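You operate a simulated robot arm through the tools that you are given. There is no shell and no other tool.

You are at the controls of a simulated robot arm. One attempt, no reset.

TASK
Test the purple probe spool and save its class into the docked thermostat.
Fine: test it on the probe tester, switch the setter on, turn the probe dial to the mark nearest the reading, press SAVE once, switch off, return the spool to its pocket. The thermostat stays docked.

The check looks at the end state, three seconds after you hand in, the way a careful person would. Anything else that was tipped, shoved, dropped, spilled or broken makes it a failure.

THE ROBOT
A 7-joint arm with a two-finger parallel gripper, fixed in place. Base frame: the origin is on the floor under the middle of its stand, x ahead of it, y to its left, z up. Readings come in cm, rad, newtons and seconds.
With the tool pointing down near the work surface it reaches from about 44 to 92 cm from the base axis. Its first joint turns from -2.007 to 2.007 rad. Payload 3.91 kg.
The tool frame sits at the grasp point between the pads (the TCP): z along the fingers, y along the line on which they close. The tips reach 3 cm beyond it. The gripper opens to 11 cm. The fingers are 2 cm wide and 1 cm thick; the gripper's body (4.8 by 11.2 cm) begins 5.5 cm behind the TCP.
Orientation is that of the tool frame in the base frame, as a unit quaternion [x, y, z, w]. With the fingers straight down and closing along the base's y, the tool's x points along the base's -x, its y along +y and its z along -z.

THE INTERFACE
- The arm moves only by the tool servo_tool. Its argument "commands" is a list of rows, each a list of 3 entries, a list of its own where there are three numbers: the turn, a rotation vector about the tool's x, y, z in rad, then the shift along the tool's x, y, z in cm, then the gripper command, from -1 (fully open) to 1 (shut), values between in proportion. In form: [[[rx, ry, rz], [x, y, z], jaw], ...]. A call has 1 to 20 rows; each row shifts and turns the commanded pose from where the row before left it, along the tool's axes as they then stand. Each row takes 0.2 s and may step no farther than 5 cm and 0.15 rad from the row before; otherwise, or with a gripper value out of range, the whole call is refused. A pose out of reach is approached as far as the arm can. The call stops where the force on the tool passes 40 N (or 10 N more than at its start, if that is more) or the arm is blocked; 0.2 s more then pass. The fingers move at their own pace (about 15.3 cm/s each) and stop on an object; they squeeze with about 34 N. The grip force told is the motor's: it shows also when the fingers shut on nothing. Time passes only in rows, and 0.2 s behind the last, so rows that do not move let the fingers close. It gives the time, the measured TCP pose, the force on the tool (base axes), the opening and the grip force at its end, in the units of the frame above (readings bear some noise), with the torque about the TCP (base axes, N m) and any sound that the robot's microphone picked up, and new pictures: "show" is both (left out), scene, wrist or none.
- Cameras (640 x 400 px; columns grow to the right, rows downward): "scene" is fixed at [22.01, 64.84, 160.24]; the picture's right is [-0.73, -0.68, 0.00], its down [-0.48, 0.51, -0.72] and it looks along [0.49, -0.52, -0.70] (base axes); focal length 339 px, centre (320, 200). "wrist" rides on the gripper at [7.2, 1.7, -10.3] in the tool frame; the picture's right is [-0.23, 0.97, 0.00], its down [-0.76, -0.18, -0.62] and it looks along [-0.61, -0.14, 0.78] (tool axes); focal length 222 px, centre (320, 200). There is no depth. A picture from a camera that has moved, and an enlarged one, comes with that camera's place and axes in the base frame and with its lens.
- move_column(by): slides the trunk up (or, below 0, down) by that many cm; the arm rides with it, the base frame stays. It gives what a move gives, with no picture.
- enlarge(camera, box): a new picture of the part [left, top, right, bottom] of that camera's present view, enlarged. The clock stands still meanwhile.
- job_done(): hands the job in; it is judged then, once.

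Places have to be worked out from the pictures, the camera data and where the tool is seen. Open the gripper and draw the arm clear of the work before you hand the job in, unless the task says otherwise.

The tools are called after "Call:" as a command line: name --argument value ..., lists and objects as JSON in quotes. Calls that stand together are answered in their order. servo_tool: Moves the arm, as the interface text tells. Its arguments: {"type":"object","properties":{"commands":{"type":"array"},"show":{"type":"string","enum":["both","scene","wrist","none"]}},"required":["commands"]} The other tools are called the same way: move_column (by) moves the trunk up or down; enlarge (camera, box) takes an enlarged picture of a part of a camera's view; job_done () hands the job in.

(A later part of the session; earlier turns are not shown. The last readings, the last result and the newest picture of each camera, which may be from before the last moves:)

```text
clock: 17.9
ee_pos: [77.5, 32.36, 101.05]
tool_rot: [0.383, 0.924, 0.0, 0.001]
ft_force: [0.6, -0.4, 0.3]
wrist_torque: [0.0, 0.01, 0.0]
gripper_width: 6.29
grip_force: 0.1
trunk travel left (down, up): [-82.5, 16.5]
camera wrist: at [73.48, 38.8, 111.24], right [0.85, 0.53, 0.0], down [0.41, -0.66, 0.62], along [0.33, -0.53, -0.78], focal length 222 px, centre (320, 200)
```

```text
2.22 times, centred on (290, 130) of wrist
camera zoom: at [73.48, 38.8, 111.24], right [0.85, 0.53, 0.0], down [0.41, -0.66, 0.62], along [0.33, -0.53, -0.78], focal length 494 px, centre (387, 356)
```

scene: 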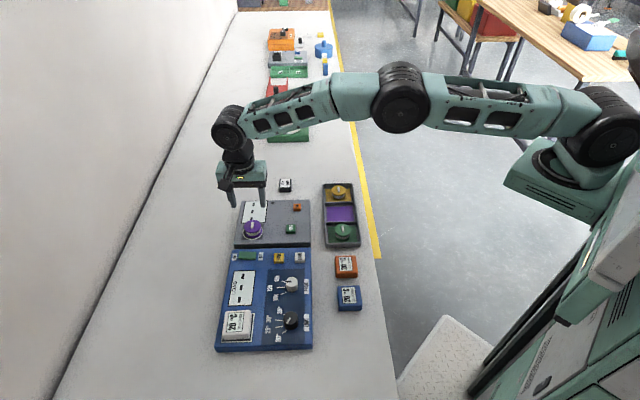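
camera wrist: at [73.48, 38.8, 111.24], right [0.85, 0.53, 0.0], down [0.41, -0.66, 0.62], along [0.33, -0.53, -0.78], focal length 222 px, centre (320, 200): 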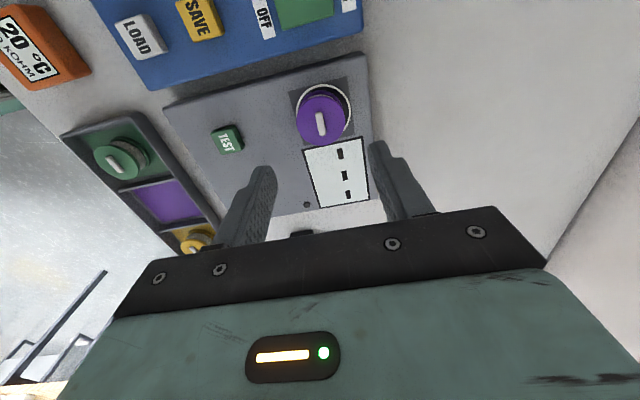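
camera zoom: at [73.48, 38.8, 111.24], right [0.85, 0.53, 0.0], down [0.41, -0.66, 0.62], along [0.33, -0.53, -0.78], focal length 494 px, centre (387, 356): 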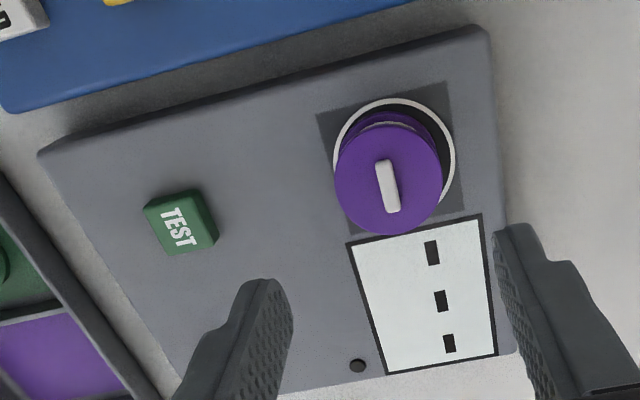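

The spool sits inside the ring. TEST triangulates to (70.35, 25.1), top ≈88.7. I shut the fingers and move over it at height, then lower to just above.

Call:
servo_tool --commands '[[[0, 0, 0], [0, -2, 0], 1], [[0, 0, 0], [0, -2.5, 0], 1], [[0, 0, 0], [0, -2.5, 0], 1], [[0, 0, 0], [-0.1, -2.25, 0], 1], [[0, 0, 0], [0, -1.0, 1.5], 1], [[0, 0, 0], [0, 0, 2.5], 1], [[0, 0, 0], [0, 0, 2.5], 1], [[0, 0, 0], [0, 0, 0], 1], [[0, 0, 0], [0, 0, 0], 1]]' --show "both"

Call:
enlarge --camera "wrist" --box '[220, 60, 420, 220]'

Call:
enlarge --camera "scene" --box '[210, 180, 330, 270]'

```text
clock: 19.9
ee_pos: [70.57, 25.06, 94.54]
tool_rot: [0.383, 0.924, 0.001, 0.001]
ft_force: [0.6, -0.2, 0.8]
wrist_torque: [0.01, 0.01, -0.03]
gripper_width: 0.0
grip_force: 33.8
trunk travel left (down, up): [-82.5, 16.5]
camera wrist: at [66.52, 31.44, 104.89], right [0.85, 0.53, 0.0], down [0.41, -0.66, 0.62], along [0.33, -0.53, -0.78], focal length 222 px, centre (320, 200)
```

scene: 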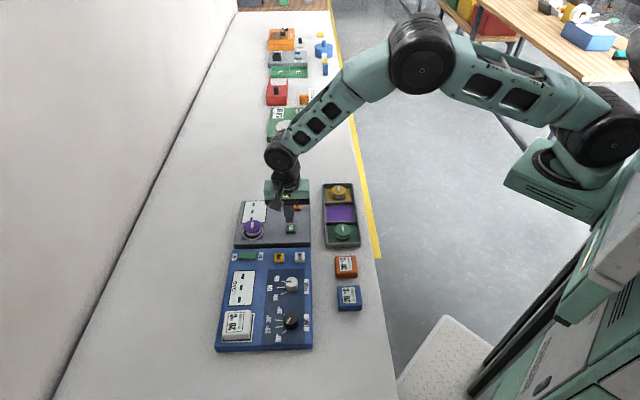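
wrist: 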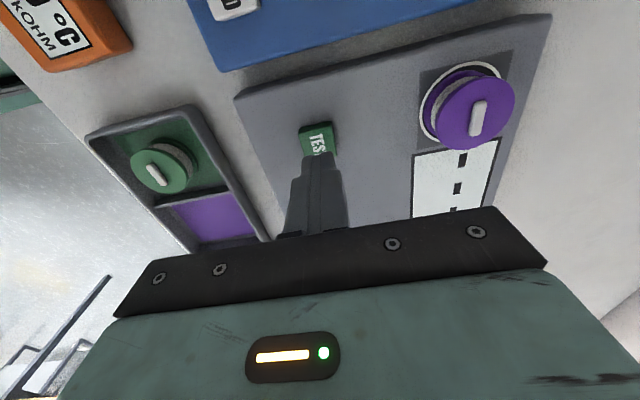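

```text
2.50 times, centred on (320, 140) of wrist
camera zoom: at [66.52, 31.44, 104.89], right [0.85, 0.53, 0.0], down [0.41, -0.66, 0.62], along [0.33, -0.53, -0.78], focal length 555 px, centre (320, 350)
```

zoom: 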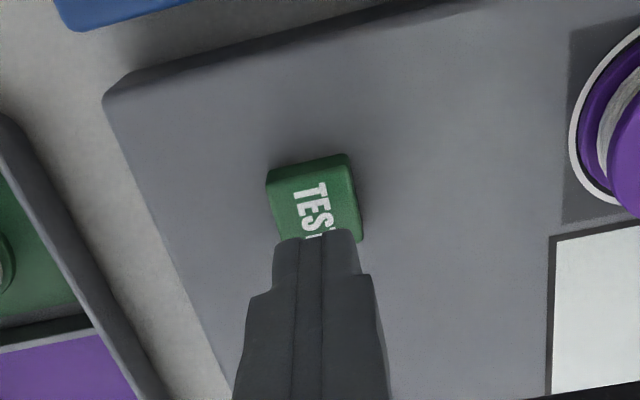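

```text
4.44 times, centred on (270, 225) of scene
camera zoom: at [22.01, 64.84, 160.24], right [-0.73, -0.68, 0.0], down [-0.48, 0.51, -0.72], along [0.49, -0.52, -0.7], focal length 1508 px, centre (542, 89)
```

zoom: 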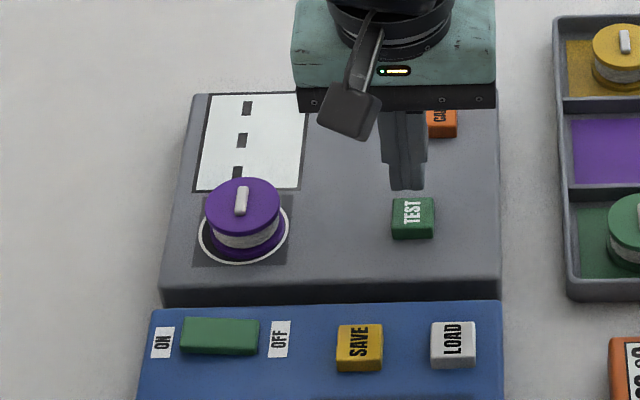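

Fingers are right above TEST. I lower in small steps, watching force and sound.

Call:
servo_tool --commands '[[[0, 0, 0], [0, 0, 1.3], 1], [[0, 0, 0], [0, 0, 1.0], 1], [[0, 0, 0], [0, 0, 0.3], 1], [[0, 0, 0], [0, 0, 0.2], 1], [[0, 0, 0], [0, 0, 0], 1]]' --show "none"

```text
clock: 21.1
ee_pos: [70.65, 25.22, 91.84]
tool_rot: [0.383, 0.924, 0.0, 0.001]
ft_force: [1.6, 0.6, 2.4]
wrist_torque: [0.03, -0.03, -0.03]
gripper_width: 0.01
grip_force: 33.8
trunk travel left (down, up): [-82.5, 16.5]
heard: click
```

A click was heard with a light touch. I raise straight up and read the tester display.

Call:
servo_tool --commands '[[[0, 0, 0], [0, 0, -1.0], 1], [[0, 0, 0], [0, 0, -2.0], 1], [[0, 0, 0], [0, 0, -3.0], 1], [[0, 0, 0], [0, 0, 0], 1]]' --show "both"

Call:
enlarge --camera "scene" --box '[225, 190, 315, 250]'

Call:
enlarge --camera "wrist" --box '[280, 40, 520, 220]'

```text
clock: 22.1
ee_pos: [70.61, 25.33, 97.73]
tool_rot: [0.384, 0.923, -0.001, 0.001]
ft_force: [0.1, -0.6, 0.0]
wrist_torque: [0.02, 0.01, -0.01]
gripper_width: 0.0
grip_force: 34.1
trunk travel left (down, up): [-82.5, 16.5]
camera wrist: at [66.52, 31.61, 107.96], right [0.85, 0.53, 0.0], down [0.41, -0.66, 0.62], along [0.33, -0.53, -0.78], focal length 222 px, centre (320, 200)
```

scene: 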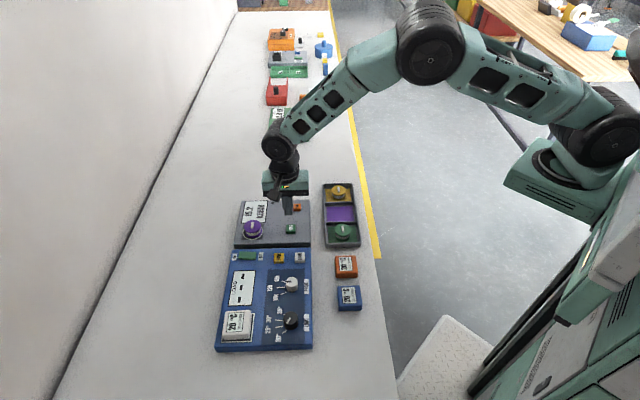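
wrist: 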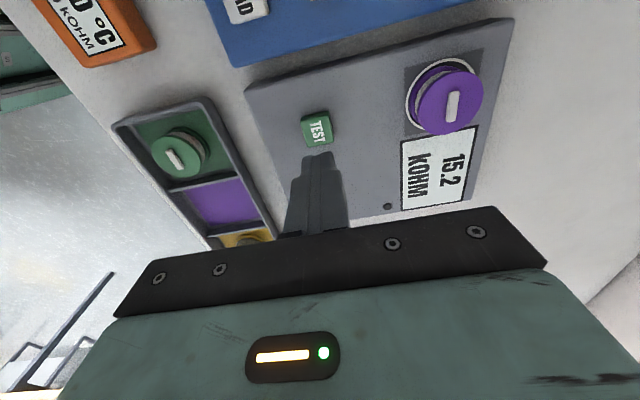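

```text
6.67 times, centred on (270, 220) of scene
camera zoom: at [22.01, 64.84, 160.24], right [-0.73, -0.68, 0.0], down [-0.48, 0.51, -0.72], along [0.49, -0.52, -0.7], focal length 2262 px, centre (653, 67)
```

zoom: 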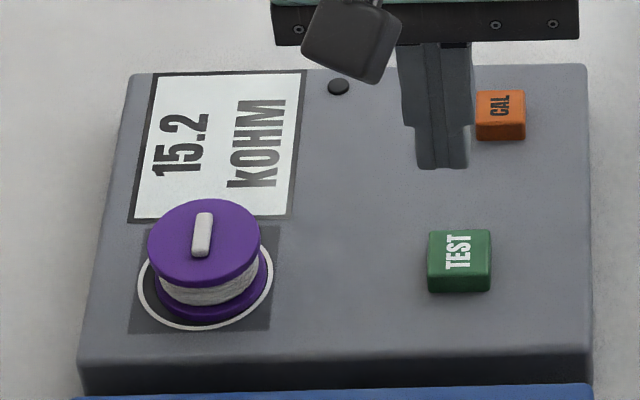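

```text
2.22 times, centred on (400, 130) of wrist
camera zoom: at [66.52, 31.61, 107.96], right [0.85, 0.53, 0.0], down [0.41, -0.66, 0.62], along [0.33, -0.53, -0.78], focal length 494 px, centre (142, 356)
```

zoom: 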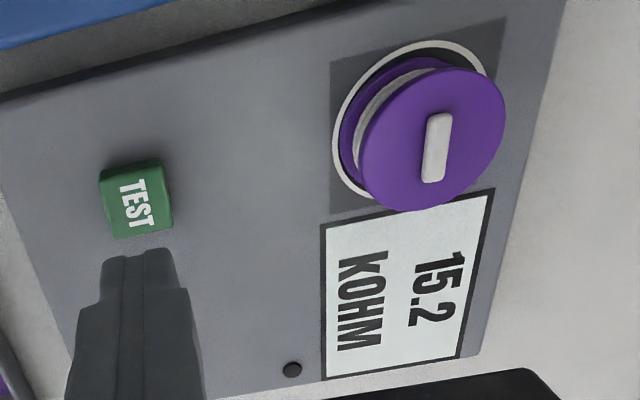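

The tester reads 15.2 kOHM, so the nearest mark is 15k. Now I move over the setter to inspect the switch and the dials.

Call:
servo_tool --commands '[[[0, 0, 0], [2.5, 2.5, -1.5], 1], [[0, 0, 0], [2.5, 2.5, -1.5], 1], [[0, 0, 0], [2.5, 1.0, 0], 1], [[0, 0, 0], [2.5, 0, 0], 1], [[0, 0, 0], [2.5, 0, 0], 1], [[0, 0, 0], [0, 0, 0], 1]]' --show "both"

Call:
enlarge --camera "wrist" --box '[260, 20, 560, 220]'

Call:
enlarge --camera "scene" --box '[215, 240, 320, 350]'

```text
clock: 23.5
ee_pos: [65.7, 38.46, 100.82]
tool_rot: [0.383, 0.924, 0.0, 0.001]
ft_force: [0.2, 0.6, -0.2]
wrist_torque: [-0.02, -0.01, -0.02]
gripper_width: 0.03
grip_force: 34.2
trunk travel left (down, up): [-82.5, 16.5]
camera wrist: at [61.76, 44.77, 111.13], right [0.85, 0.53, 0.0], down [0.41, -0.66, 0.62], along [0.33, -0.53, -0.78], focal length 222 px, centre (320, 200)
```

scene: 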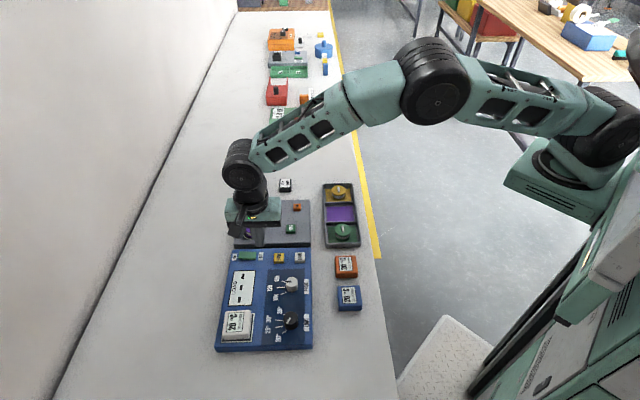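
wrist: 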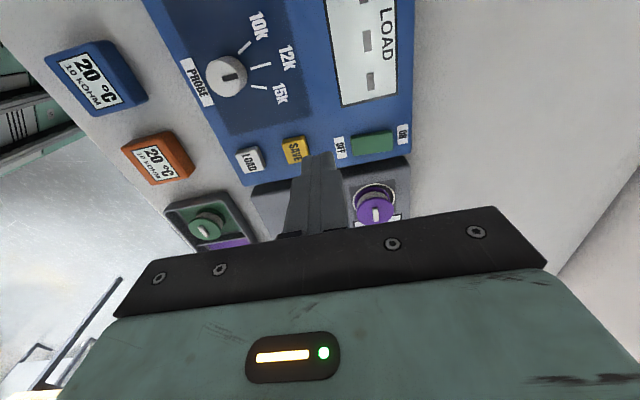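

```text
2.00 times, centred on (410, 120) of wrist
camera zoom: at [61.76, 44.77, 111.13], right [0.85, 0.53, 0.0], down [0.41, -0.66, 0.62], along [0.33, -0.53, -0.78], focal length 444 px, centre (140, 360)
```

zoom: 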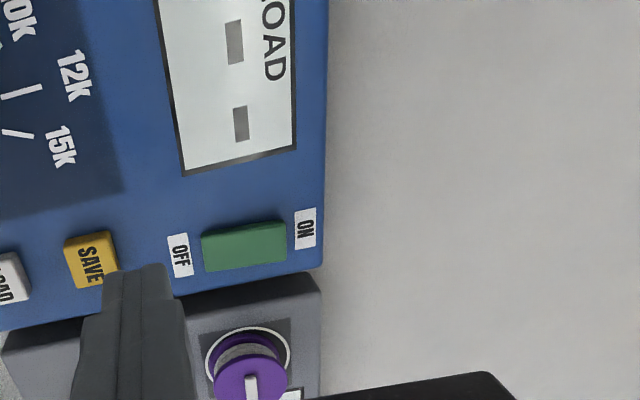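

```text
3.64 times, centred on (268, 295) of scene
camera zoom: at [22.01, 64.84, 160.24], right [-0.73, -0.68, 0.0], down [-0.48, 0.51, -0.72], along [0.49, -0.52, -0.7], focal length 1234 px, centre (511, -146)
```

zoom: 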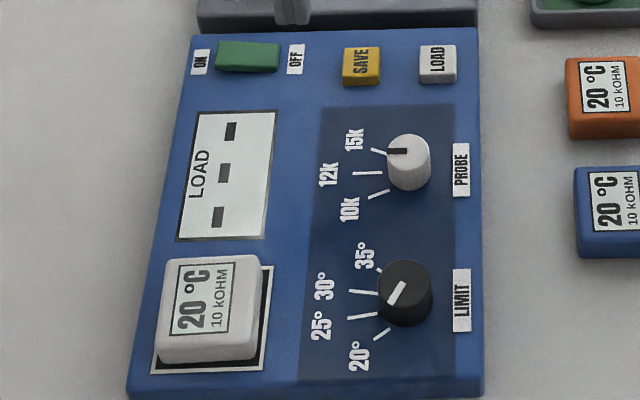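

The dial's pointer seems to be nearer 12k, and I need the nature of the switch. I enlarge both.

Call:
enlarge --camera "scene" --box '[228, 244, 278, 270]'

Call:
enlarge --camera "scene" --box '[264, 268, 314, 300]'

Call:
enlarge --camera "wrist" --box '[180, 0, 310, 130]'

Call:
enlarge --camera "wrist" --box '[330, 110, 420, 180]'

```text
12.80 times, centred on (253, 257) of scene
camera zoom: at [22.01, 64.84, 160.24], right [-0.73, -0.68, 0.0], down [-0.48, 0.51, -0.72], along [0.49, -0.52, -0.7], focal length 4342 px, centre (1178, -530)
```

zoom: 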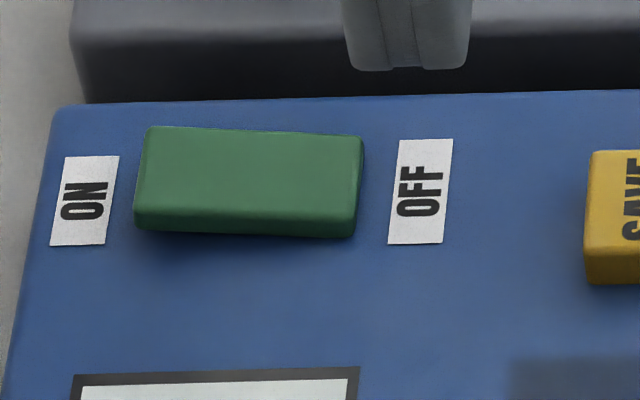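

```text
12.50 times, centred on (289, 284) of scene
camera zoom: at [22.01, 64.84, 160.24], right [-0.73, -0.68, 0.0], down [-0.48, 0.51, -0.72], along [0.49, -0.52, -0.7], focal length 4240 px, centre (708, -850)
```

zoom: 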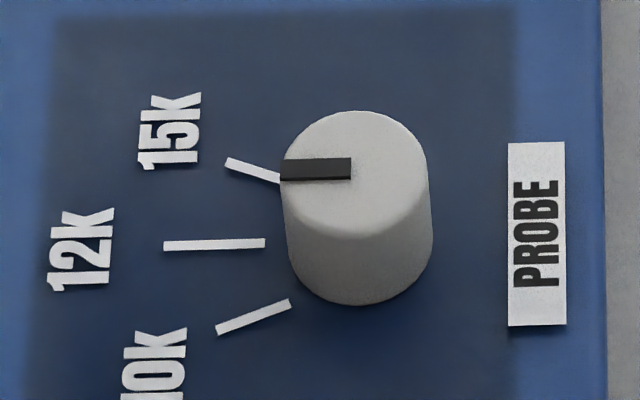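

```text
3.08 times, centred on (245, 65) of wrist
camera zoom: at [61.76, 44.77, 111.13], right [0.85, 0.53, 0.0], down [0.41, -0.66, 0.62], along [0.33, -0.53, -0.78], focal length 684 px, centre (551, 615)
```

zoom: 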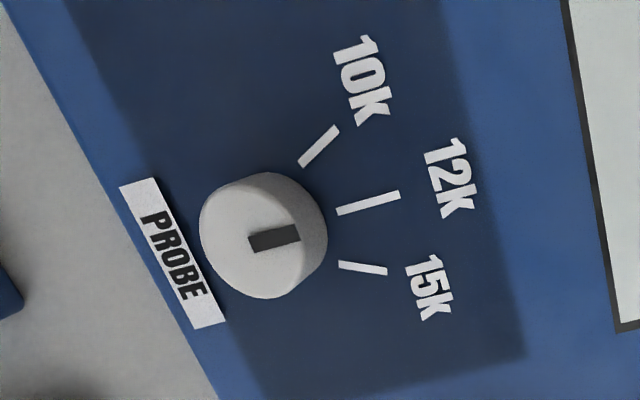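

```text
5.71 times, centred on (375, 145) of wrist
camera zoom: at [61.76, 44.77, 111.13], right [0.85, 0.53, 0.0], down [0.41, -0.66, 0.62], along [0.33, -0.53, -0.78], focal length 1269 px, centre (6, 514)
```

zoom: 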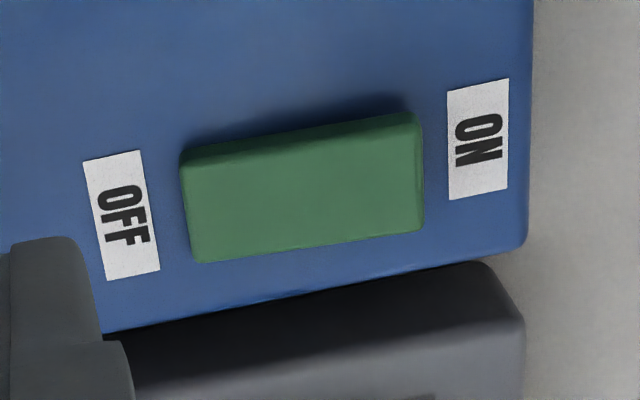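

The pointer currently aligns with 12k; 15k lies toward the tester side, roughly 36–40° away. I examine the limit dial's pointer vs. its ticks to understand how the ticks relate to pointer angles.

Call:
enlarge --camera "scene" --box '[264, 298, 314, 348]'

Call:
enlarge --camera "scene" --box '[264, 258, 314, 308]'

```text
8.00 times, centred on (289, 323) of scene
camera zoom: at [22.01, 64.84, 160.24], right [-0.73, -0.68, 0.0], down [-0.48, 0.51, -0.72], along [0.49, -0.52, -0.7], focal length 2714 px, centre (568, -784)
```

zoom: 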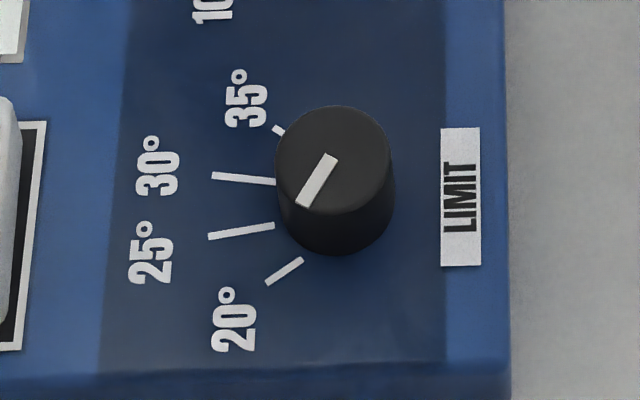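

```text
8.00 times, centred on (289, 283) of scene
camera zoom: at [22.01, 64.84, 160.24], right [-0.73, -0.68, 0.0], down [-0.48, 0.51, -0.72], along [0.49, -0.52, -0.7], focal length 2714 px, centre (568, -464)
```

zoom: 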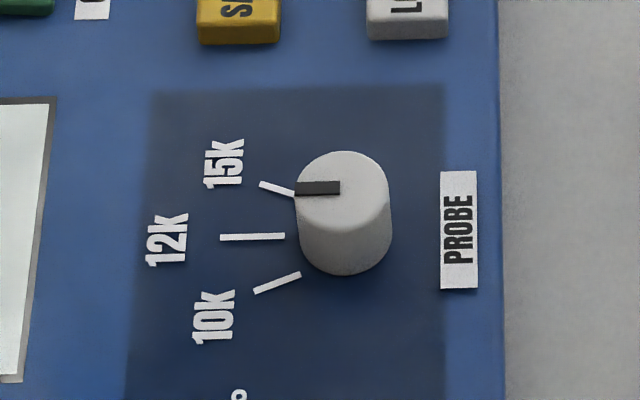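

The limit pointer sits at its 20° mark (60° from centre), leave it. The switch is a rocker with its ON end raised; ON end press point ≈ (73.3, 39.8). I move above it with the fingers shut and lower to just above.

Call:
servo_tool --commands '[[[0, 0, 0], [-1.5, 2.1, 0], 1], [[0, 0, 0], [-1.5, 2.1, 0], 1], [[0, 0, 0], [-1.4, 2.1, 0], 1], [[0, 0, 0], [0, 0, 2.5], 1], [[0, 0, 0], [0, 0, 2.5], 1], [[0, 0, 0], [0, 0, 2.0], 1], [[0, 0, 0], [0, 0, 0], 1], [[0, 0, 0], [0, 0, 0], 1]]' --show "both"

Call:
enlarge --camera "wrist" --box '[240, 60, 400, 220]'

Call:
enlarge --camera "scene" --box '[210, 210, 290, 280]'

```text
clock: 25.3
ee_pos: [72.51, 38.64, 93.65]
tool_rot: [0.383, 0.924, 0.0, 0.002]
ft_force: [0.4, -0.1, -0.9]
wrist_torque: [0.01, 0.0, 0.01]
gripper_width: 0.0
grip_force: 34.2
out of reach, approached as far as the arm can: row 3, 6
trunk travel left (down, up): [-82.5, 16.5]
camera wrist: at [68.59, 45.06, 103.99], right [0.85, 0.53, 0.0], down [0.41, -0.66, 0.62], along [0.33, -0.53, -0.78], focal length 222 px, centre (320, 200)
```

scene: 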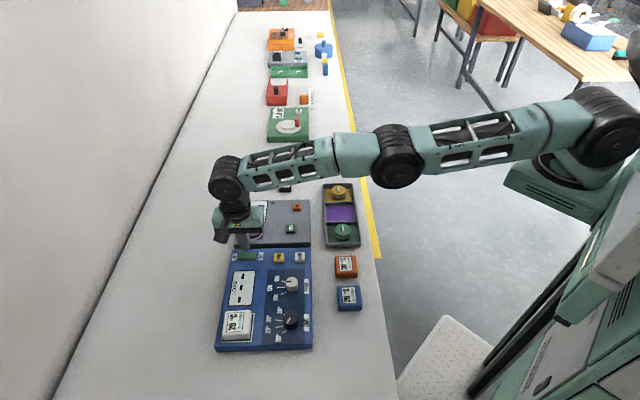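
wrist: 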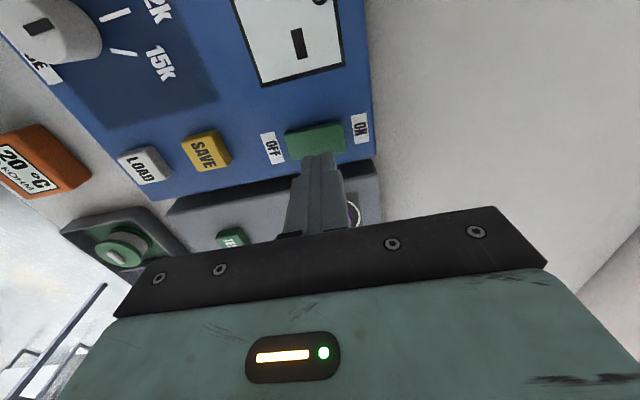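

```text
2.50 times, centred on (320, 140) of wrist
camera zoom: at [68.59, 45.06, 103.99], right [0.85, 0.53, 0.0], down [0.41, -0.66, 0.62], along [0.33, -0.53, -0.78], focal length 555 px, centre (320, 350)
```

zoom: 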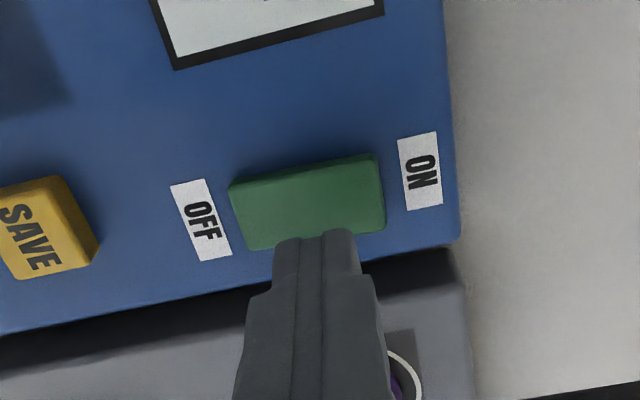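

```text
5.71 times, centred on (250, 245) of scene
camera zoom: at [22.01, 64.84, 160.24], right [-0.73, -0.68, 0.0], down [-0.48, 0.51, -0.72], along [0.49, -0.52, -0.7], focal length 1938 px, centre (720, -57)
```

zoom: 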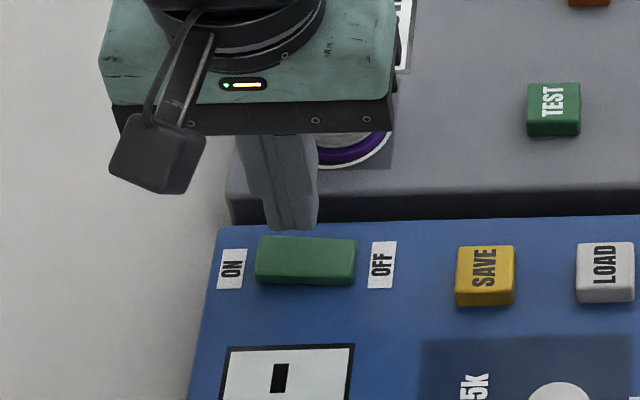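

The pose was clipped a bit short (reach limit), so the tips are only slightly on the ON side of the switch. I try shifting 0.6 cm further at this lower height.

Call:
servo_tool --commands '[[[0, 0, 0], [0, 0.3, 0], 1], [[0, 0, 0], [0, 0.3, 0], 1], [[0, 0, 0], [0, 0, 0], 1]]' --show "none"

```text
clock: 26.1
ee_pos: [72.64, 38.71, 93.68]
tool_rot: [0.383, 0.924, 0.0, 0.0]
ft_force: [-0.1, -0.3, -0.2]
wrist_torque: [0.01, 0.0, 0.0]
gripper_width: 0.01
grip_force: 33.1
out of reach, approached as far as the arm can: row 1, 2
trunk travel left (down, up): [-82.5, 16.5]
```

Still limited at this yaw. I back the yaw off by 0.3 rad (fingers are shut, so yaw doesn't matter for pressing) and try again toward the ON end.

Call:
servo_tool --commands '[[[0, 0, 0], [0, 0, -0.5], 1], [[0, 0, -0.15], [0, 0, 0], 1], [[0, 0, -0.15], [0, 0, 0], 1], [[0, 0, 0], [0, 0.65, 0], 1], [[0, 0, 0], [-0.07, 0.6, 0], 1], [[0, 0, 0], [0, 0, 0], 1], [[0, 0, 0], [0, 0, 0], 1]]' --show "both"

Call:
enlarge --camera "scene" --box '[210, 210, 290, 280]'

```text
clock: 27.7
ee_pos: [72.66, 38.85, 94.4]
tool_rot: [0.242, 0.97, 0.001, 0.001]
ft_force: [-0.5, 0.1, -0.4]
wrist_torque: [-0.01, -0.01, -0.01]
gripper_width: 0.01
grip_force: 34.0
out of reach, approached as far as the arm can: row 4, 5
trunk travel left (down, up): [-82.5, 16.5]
camera wrist: at [66.96, 43.73, 104.71], right [0.66, 0.75, 0.0], down [0.59, -0.51, 0.62], along [0.47, -0.41, -0.78], focal length 222 px, centre (320, 200)
```

scene: 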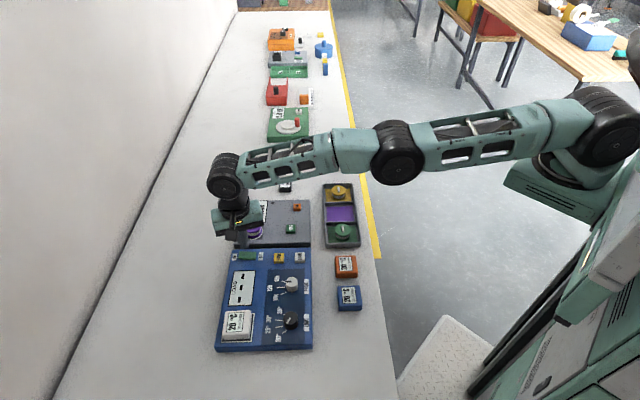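
wrist: 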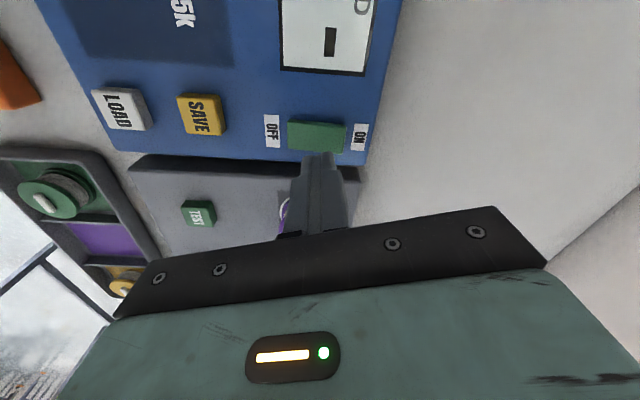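

```text
5.71 times, centred on (250, 245) of scene
camera zoom: at [22.01, 64.84, 160.24], right [-0.73, -0.68, 0.0], down [-0.48, 0.51, -0.72], along [0.49, -0.52, -0.7], focal length 1938 px, centre (720, -57)
```

zoom: 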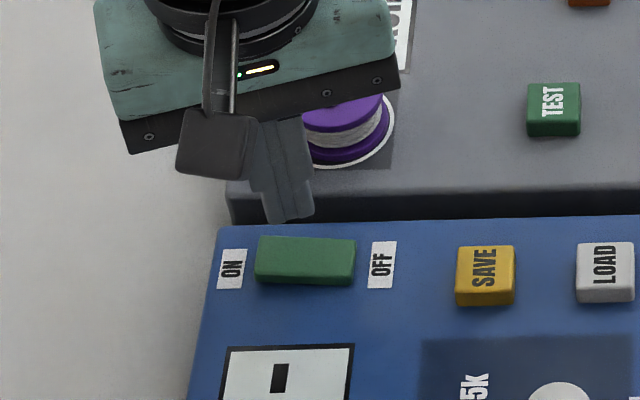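

Yaw isn't the limiter; it's pure reach. Instead I'll use only the outer finger with the gripper opened 6 cm (inner finger then hovers over clear panel between OFF and SAVE). I restore the 45° yaw and reposition.

Call:
servo_tool --commands '[[[0, 0, 0], [0, 0, -1.0], 1], [[0, 0, 0.15], [0, 0, 0], 1], [[0, 0, 0.15], [0, 0, 0], 1], [[0, 0, 0], [0.3, -1.2, 0], 0.5], [[0, 0, 0], [0.3, -1.2, 0], -0.09], [[0, 0, 0], [0, 0, 0], -0.09], [[0, 0, 0], [0, 0, 1.5], -0.09], [[0, 0, 0], [0, 0, 0], -0.09], [[0, 0, 0], [0, 0, 0], -0.09]]' --show "both"

Call:
enlarge --camera "wrist" --box '[220, 60, 440, 220]'

Call:
enlarge --camera "scene" --box '[210, 210, 290, 280]'

```text
clock: 29.7
ee_pos: [70.34, 37.7, 93.84]
tool_rot: [0.384, 0.923, 0.001, 0.001]
ft_force: [0.5, -0.1, -0.5]
wrist_torque: [-0.01, -0.02, 0.03]
gripper_width: 6.0
grip_force: 0.2
trunk travel left (down, up): [-82.5, 16.5]
camera wrist: at [66.36, 44.09, 104.2], right [0.85, 0.53, 0.0], down [0.41, -0.66, 0.62], along [0.33, -0.53, -0.78], focal length 222 px, centre (320, 200)
```

scene: 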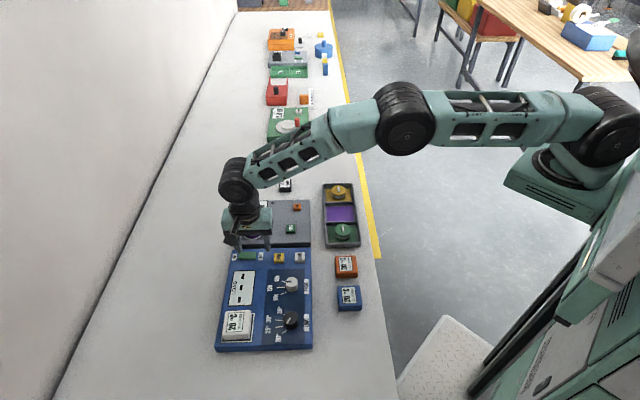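
wrist: 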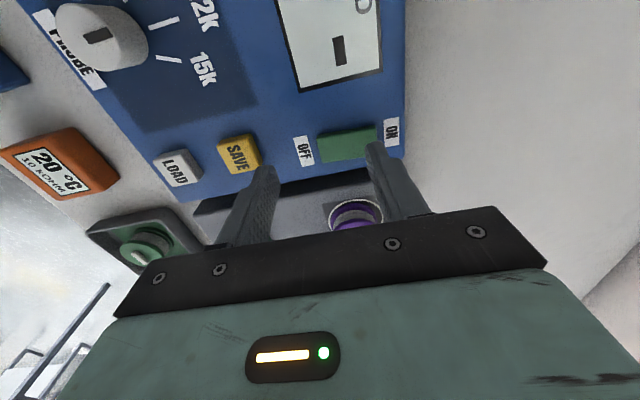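

```text
2.50 times, centred on (330, 140) of wrist
camera zoom: at [66.36, 44.09, 104.2], right [0.85, 0.53, 0.0], down [0.41, -0.66, 0.62], along [0.33, -0.53, -0.78], focal length 555 px, centre (295, 350)
```

zoom: 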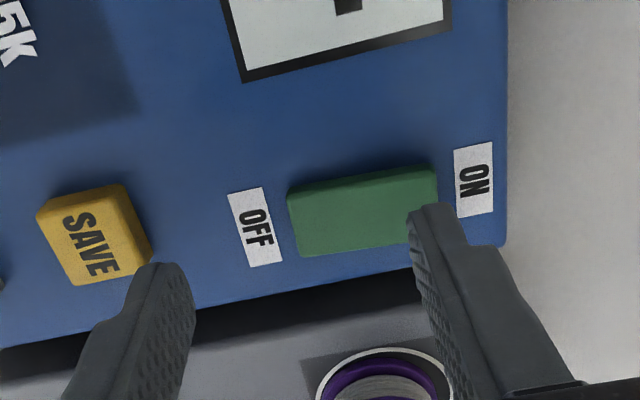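

```text
5.71 times, centred on (250, 245) of scene
camera zoom: at [22.01, 64.84, 160.24], right [-0.73, -0.68, 0.0], down [-0.48, 0.51, -0.72], along [0.49, -0.52, -0.7], focal length 1938 px, centre (720, -57)
```

zoom: 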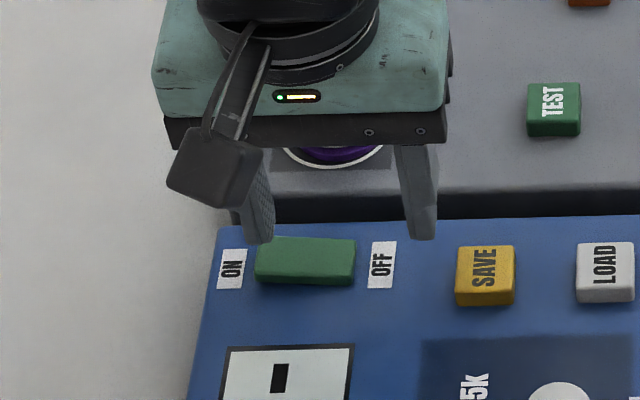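

The outer finger lines up with the ON end. I narrow to 5.4 cm (more clearance to SAVE, outer finger more on the rocker) and lower gently.

Call:
servo_tool --commands '[[[0, 0, 0], [0.1, 0, 0], 0.018], [[0, 0, 0], [0, 0, 0.8], 0.018], [[0, 0, 0], [0, 0, 0.6], 0.018], [[0, 0, 0], [0, 0, 0.2], 0.018], [[0, 0, 0], [0, 0, 0], 0.018]]' --show "none"

Call:
enlarge --camera "scene" --box '[210, 210, 290, 280]'

Call:
enlarge --camera "wrist" --box '[220, 60, 440, 220]'

```text
clock: 30.9
ee_pos: [70.33, 37.62, 92.32]
tool_rot: [0.384, 0.923, 0.001, 0.001]
ft_force: [0.8, 0.3, 0.4]
wrist_torque: [-0.04, -0.04, -0.01]
gripper_width: 5.41
grip_force: 0.1
trunk travel left (down, up): [-82.5, 16.5]
```

```text
5.71 times, centred on (250, 245) of scene
camera zoom: at [22.01, 64.84, 160.24], right [-0.73, -0.68, 0.0], down [-0.48, 0.51, -0.72], along [0.49, -0.52, -0.7], focal length 1938 px, centre (720, -57)
```

zoom: 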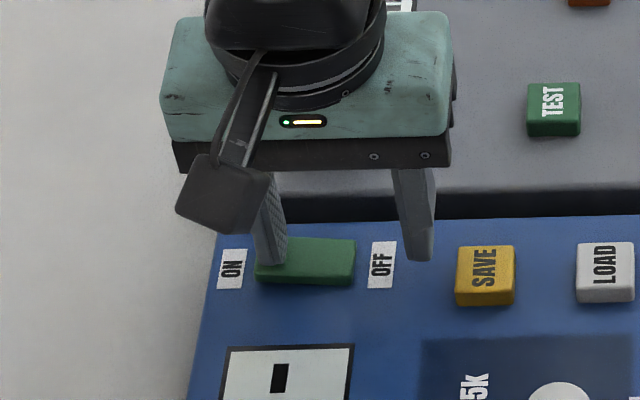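

```text
2.50 times, centred on (330, 140) of wrist
camera zoom: at [66.37, 44.07, 102.66], right [0.85, 0.53, 0.0], down [0.41, -0.66, 0.62], along [0.33, -0.53, -0.78], focal length 555 px, centre (295, 350)
```

zoom: 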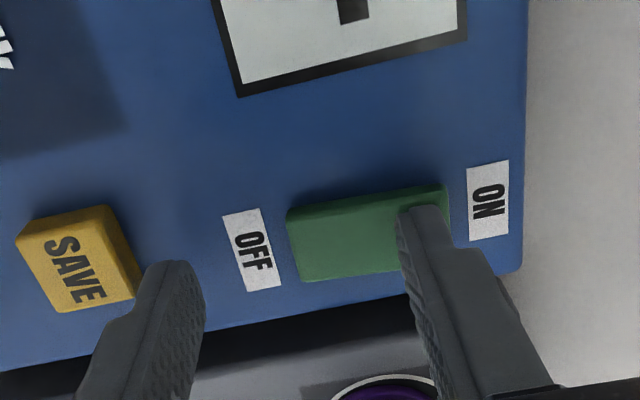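

Good alignment: outer finger on ON end, inner finger clear of SAVE by ~1 cm. I press down step by step.

Call:
servo_tool --commands '[[[0, 0, 0], [0, 0, 0.25], 0.018], [[0, 0, 0], [0, 0, 0.25], 0.018], [[0, 0, 0], [0, 0, 0], 0.018]]' --show "none"

```text
clock: 31.7
ee_pos: [70.36, 37.77, 91.82]
tool_rot: [0.383, 0.924, 0.0, 0.001]
ft_force: [-1.2, 0.8, 0.2]
wrist_torque: [0.0, 0.01, -0.01]
gripper_width: 5.38
grip_force: 0.1
trunk travel left (down, up): [-82.5, 16.5]
```

Still free at 91.8. I continue with small steps.

Call:
servo_tool --commands '[[[0, 0, 0], [0, 0, 0.2], 0.018], [[0, 0, 0], [0, 0, 0.2], 0.018], [[0, 0, 0], [0, 0, 0], 0.018]]' --show "none"

Call:
enlarge --camera "scene" --box '[210, 210, 290, 280]'

```text
clock: 32.5
ee_pos: [70.44, 37.84, 91.8]
tool_rot: [0.384, 0.923, 0.003, 0.003]
ft_force: [-2.3, -0.8, 25.7]
wrist_torque: [0.42, -0.41, -0.13]
gripper_width: 5.29
grip_force: 0.0
trunk travel left (down, up): [-82.5, 16.5]
```

```text
5.71 times, centred on (250, 245) of scene
camera zoom: at [22.01, 64.84, 160.24], right [-0.73, -0.68, 0.0], down [-0.48, 0.51, -0.72], along [0.49, -0.52, -0.7], focal length 1938 px, centre (720, -57)
```

zoom: 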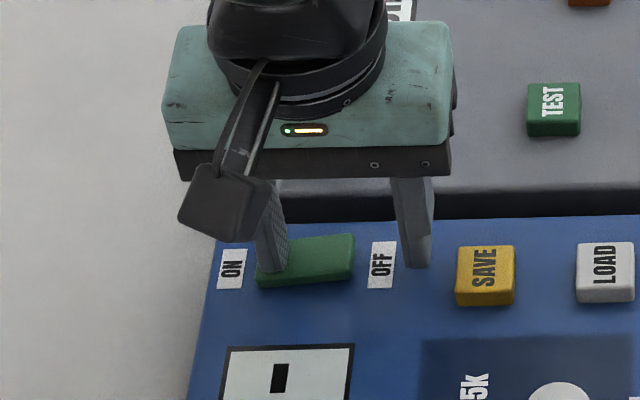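

The rocker has visibly tipped to the ON side. I raise straight up and check the switch and display.

Call:
servo_tool --commands '[[[0, 0, 0], [0, 0, -0.8], 0.018], [[0, 0, 0], [0, 0, -2.0], 0.018], [[0, 0, 0], [0, 0, -3.0], 0.018], [[0, 0, 0], [0, -1.5, -2.0], 0.018], [[0, 0, 0], [0, -2.0, 0], 0.018], [[0, 0, 0], [0, 0, 0], 0.018]]' --show "both"

Call:
enlarge --camera "scene" --box '[210, 240, 320, 350]'

Call:
enlarge --camera "wrist" --box '[220, 0, 440, 180]'

```text
clock: 33.9
ee_pos: [68.0, 34.98, 99.18]
tool_rot: [0.384, 0.923, 0.0, 0.001]
ft_force: [0.5, -0.3, 0.1]
wrist_torque: [-0.01, -0.03, -0.04]
gripper_width: 5.42
grip_force: 0.0
trunk travel left (down, up): [-82.5, 16.5]
camera wrist: at [63.93, 41.33, 109.46], right [0.85, 0.53, 0.0], down [0.41, -0.66, 0.62], along [0.33, -0.53, -0.78], focal length 222 px, centre (320, 200)
```

scene: 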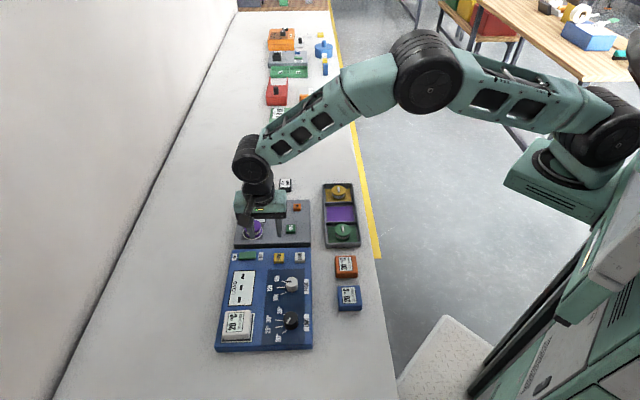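
wrist: 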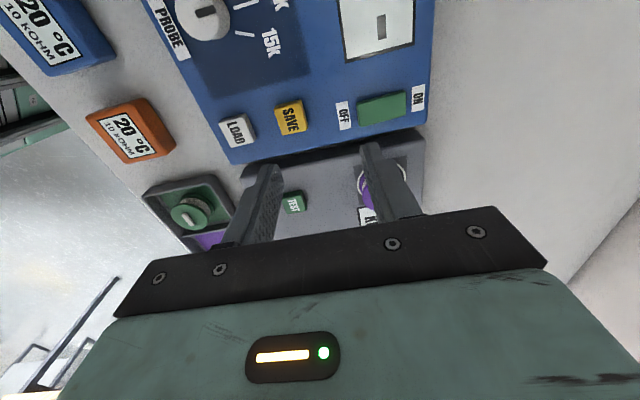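

```text
3.64 times, centred on (265, 295) of scene
camera zoom: at [22.01, 64.84, 160.24], right [-0.73, -0.68, 0.0], down [-0.48, 0.51, -0.72], along [0.49, -0.52, -0.7], focal length 1234 px, centre (520, -146)
```

zoom: 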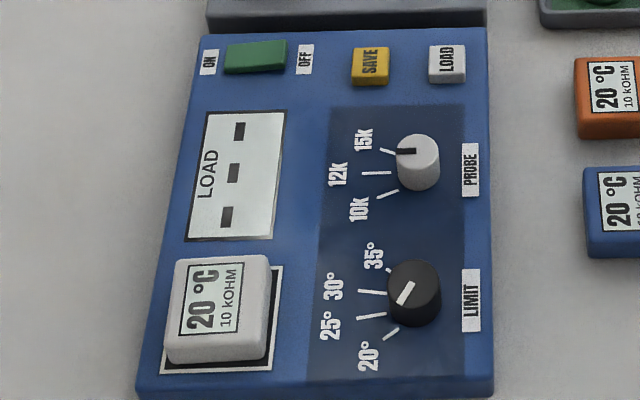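

```text
2.22 times, centred on (330, 90) of wrist
camera zoom: at [63.93, 41.33, 109.46], right [0.85, 0.53, 0.0], down [0.41, -0.66, 0.62], along [0.33, -0.53, -0.78], focal length 494 px, centre (298, 444)
```

zoom: 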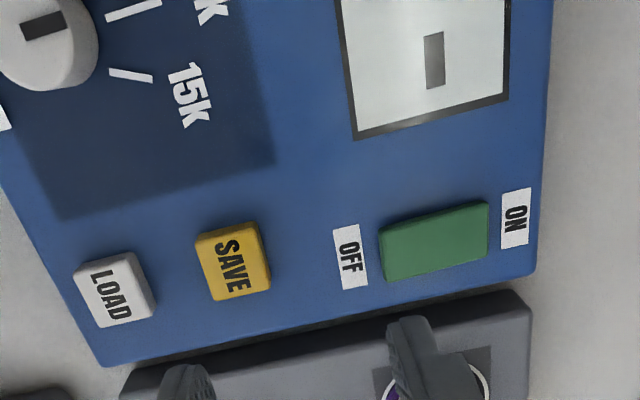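

Let me look closely at the rocker's tilt now versus before.

Call:
enlarge --camera "scene" --box '[228, 244, 278, 270]'

Call:
enlarge --camera "wrist" --box '[330, 70, 440, 150]'

Call:
enlarge --camera "scene" --box '[222, 264, 272, 306]'

```text
12.80 times, centred on (253, 257) of scene
camera zoom: at [22.01, 64.84, 160.24], right [-0.73, -0.68, 0.0], down [-0.48, 0.51, -0.72], along [0.49, -0.52, -0.7], focal length 4342 px, centre (1178, -530)
```

zoom: 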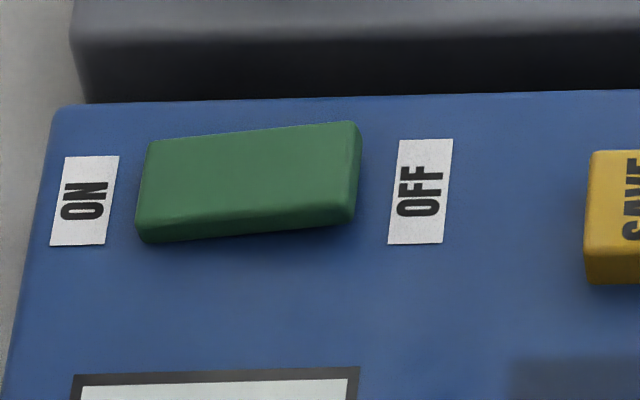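

```text
5.00 times, centred on (385, 110) of wrist
camera zoom: at [63.93, 41.33, 109.46], right [0.85, 0.53, 0.0], down [0.41, -0.66, 0.62], along [0.33, -0.53, -0.78], focal length 1111 px, centre (-5, 650)
```

zoom: 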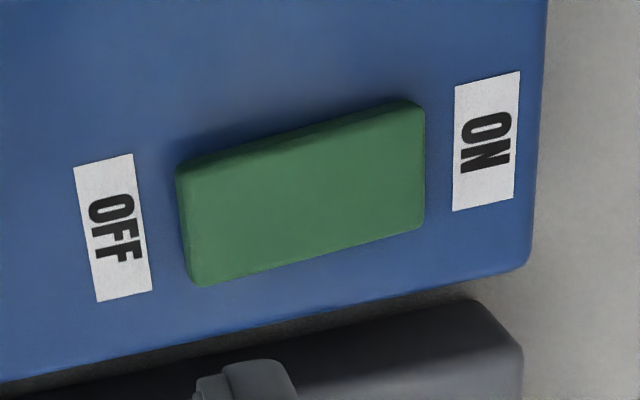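

```text
9.52 times, centred on (247, 285) of scene
camera zoom: at [22.01, 64.84, 160.24], right [-0.73, -0.68, 0.0], down [-0.48, 0.51, -0.72], along [0.49, -0.52, -0.7], focal length 3231 px, centre (1015, -610)
```

zoom: 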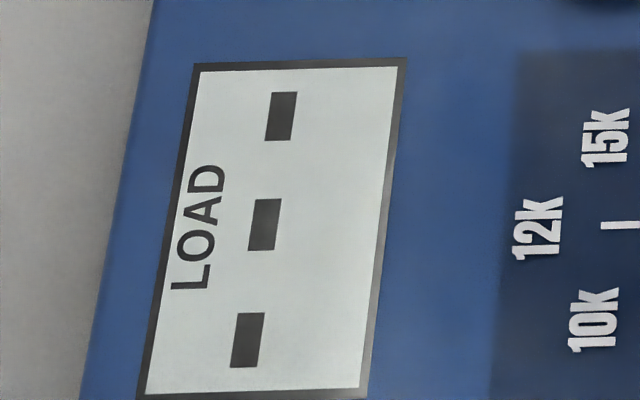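

The rocker now rests in the ON position (OFF end raised). Next the probe dial, at about (56.8, 37.1). I move above it and counter-rotate the tool 0.6 rad so that I have room to turn clockwise (seen from above) toward 15k.

Call:
servo_tool --commands '[[[0, 0, 0], [3.1, -2.1, -0.6], 0], [[0, 0, 0], [3.1, -2.1, -0.6], 0], [[0, 0, 0], [3.2, -2.2, -0.6], 0], [[0, 0, -0.15], [0, 0, 0], 0], [[0, 0, -0.15], [0, 0, 0], 0], [[0, 0, -0.15], [0, 0, 0], 0], [[0, 0, -0.15], [0, 0, 0], 0], [[0, 0, 0], [0, 0, 0], 0], [[0, 0, 0], [0, 0, 0], 0]]' --show "both"

Call:
enlarge --camera "wrist" --box '[220, 20, 420, 180]'

```text
clock: 35.9
ee_pos: [56.79, 37.32, 101.0]
tool_rot: [0.092, 0.996, 0.0, 0.001]
ft_force: [-0.6, 0.0, -0.6]
wrist_torque: [-0.01, 0.02, 0.02]
gripper_width: 5.49
grip_force: 0.1
trunk travel left (down, up): [-82.5, 16.5]
camera wrist: at [49.87, 40.39, 111.26], right [0.4, 0.92, 0.0], down [0.71, -0.32, 0.62], along [0.57, -0.25, -0.78], focal length 222 px, centre (320, 200)
```

scene: 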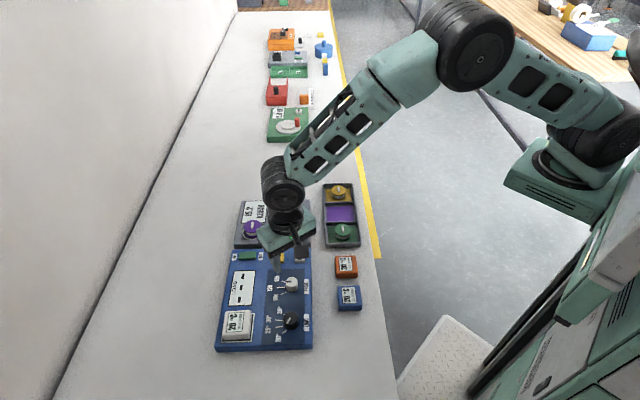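
wrist: 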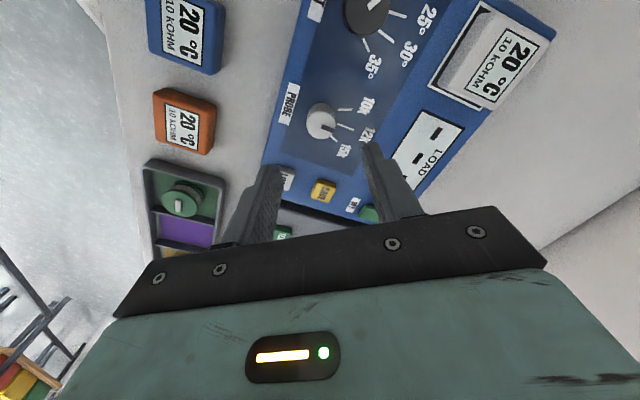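

```text
2.50 times, centred on (320, 100) of wrist
camera zoom: at [49.87, 40.39, 111.26], right [0.4, 0.92, 0.0], down [0.71, -0.32, 0.62], along [0.57, -0.25, -0.78], focal length 555 px, centre (320, 450)
```

zoom: 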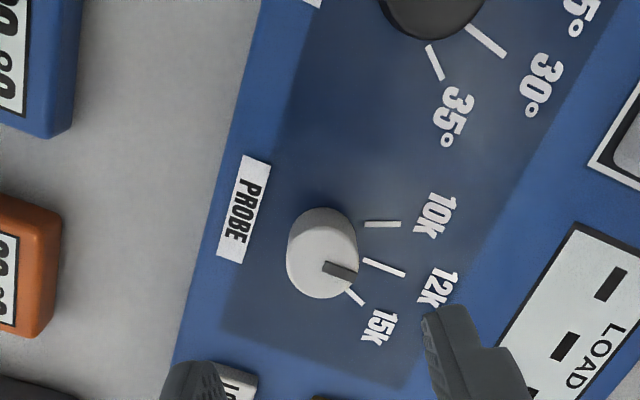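

The ticks' inner ends sit at ±40° from centre, matching the limit dial's 20° detent geometry, so 15k needs a 40° (0.70 rad) clockwise turn. I correct −0.3 cm in tool x and lower to just over the knob.

Call:
servo_tool --commands '[[[0, 0, 0], [-0.3, 0, 1.0], 0], [[0, 0, 0], [0, 0, 2.5], 0], [[0, 0, 0], [0, 0, 2.5], 0], [[0, 0, 0], [0, 0, 0], 0], [[0, 0, 0], [0, 0, 0], 0]]' --show "both"

Call:
enlarge --camera "wrist" --box '[220, 60, 420, 220]'

Call:
enlarge --camera "scene" --box '[250, 230, 330, 310]'

```text
clock: 37.1
ee_pos: [57.12, 37.26, 94.69]
tool_rot: [0.093, 0.996, 0.0, 0.001]
ft_force: [-0.3, 0.2, 0.9]
wrist_torque: [0.01, -0.01, -0.01]
gripper_width: 5.51
grip_force: 0.0
trunk travel left (down, up): [-82.5, 16.5]
camera wrist: at [50.26, 40.27, 105.01], right [0.4, 0.91, 0.0], down [0.71, -0.32, 0.62], along [0.57, -0.25, -0.78], focal length 222 px, centre (320, 200)
```

scene: 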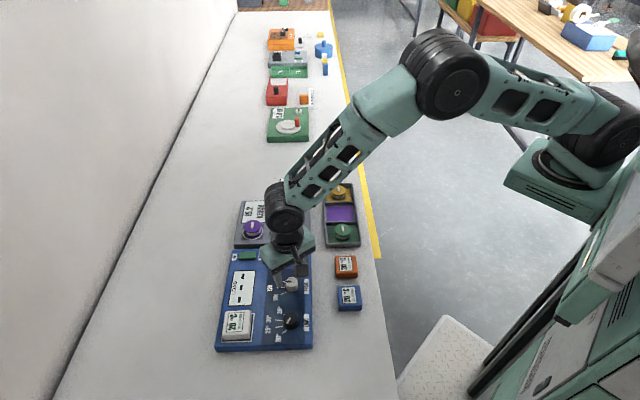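
wrist: 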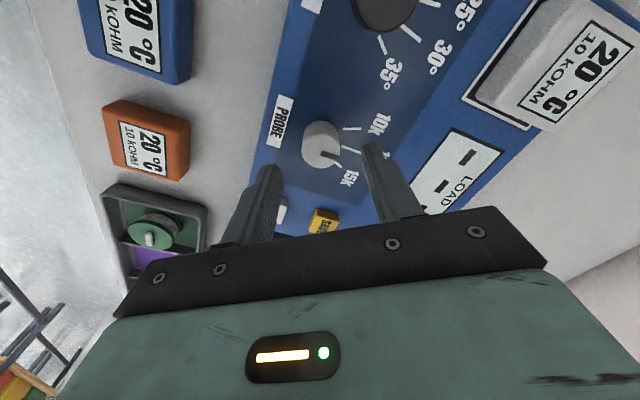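

```text
2.50 times, centred on (320, 140) of wrist
camera zoom: at [50.26, 40.27, 105.01], right [0.4, 0.91, 0.0], down [0.71, -0.32, 0.62], along [0.57, -0.25, -0.78], focal length 555 px, centre (320, 350)
```

zoom: 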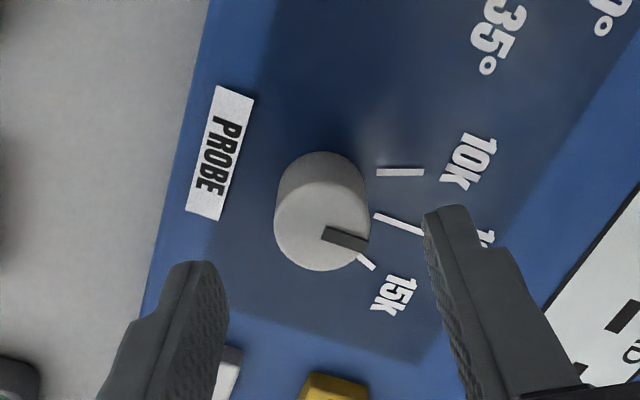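

```text
5.00 times, centred on (290, 270) of scene
camera zoom: at [22.01, 64.84, 160.24], right [-0.73, -0.68, 0.0], down [-0.48, 0.51, -0.72], along [0.49, -0.52, -0.7], focal length 1696 px, centre (470, -150)
```

zoom: 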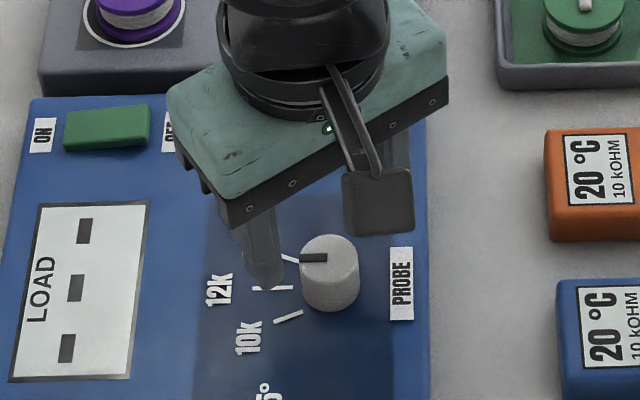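

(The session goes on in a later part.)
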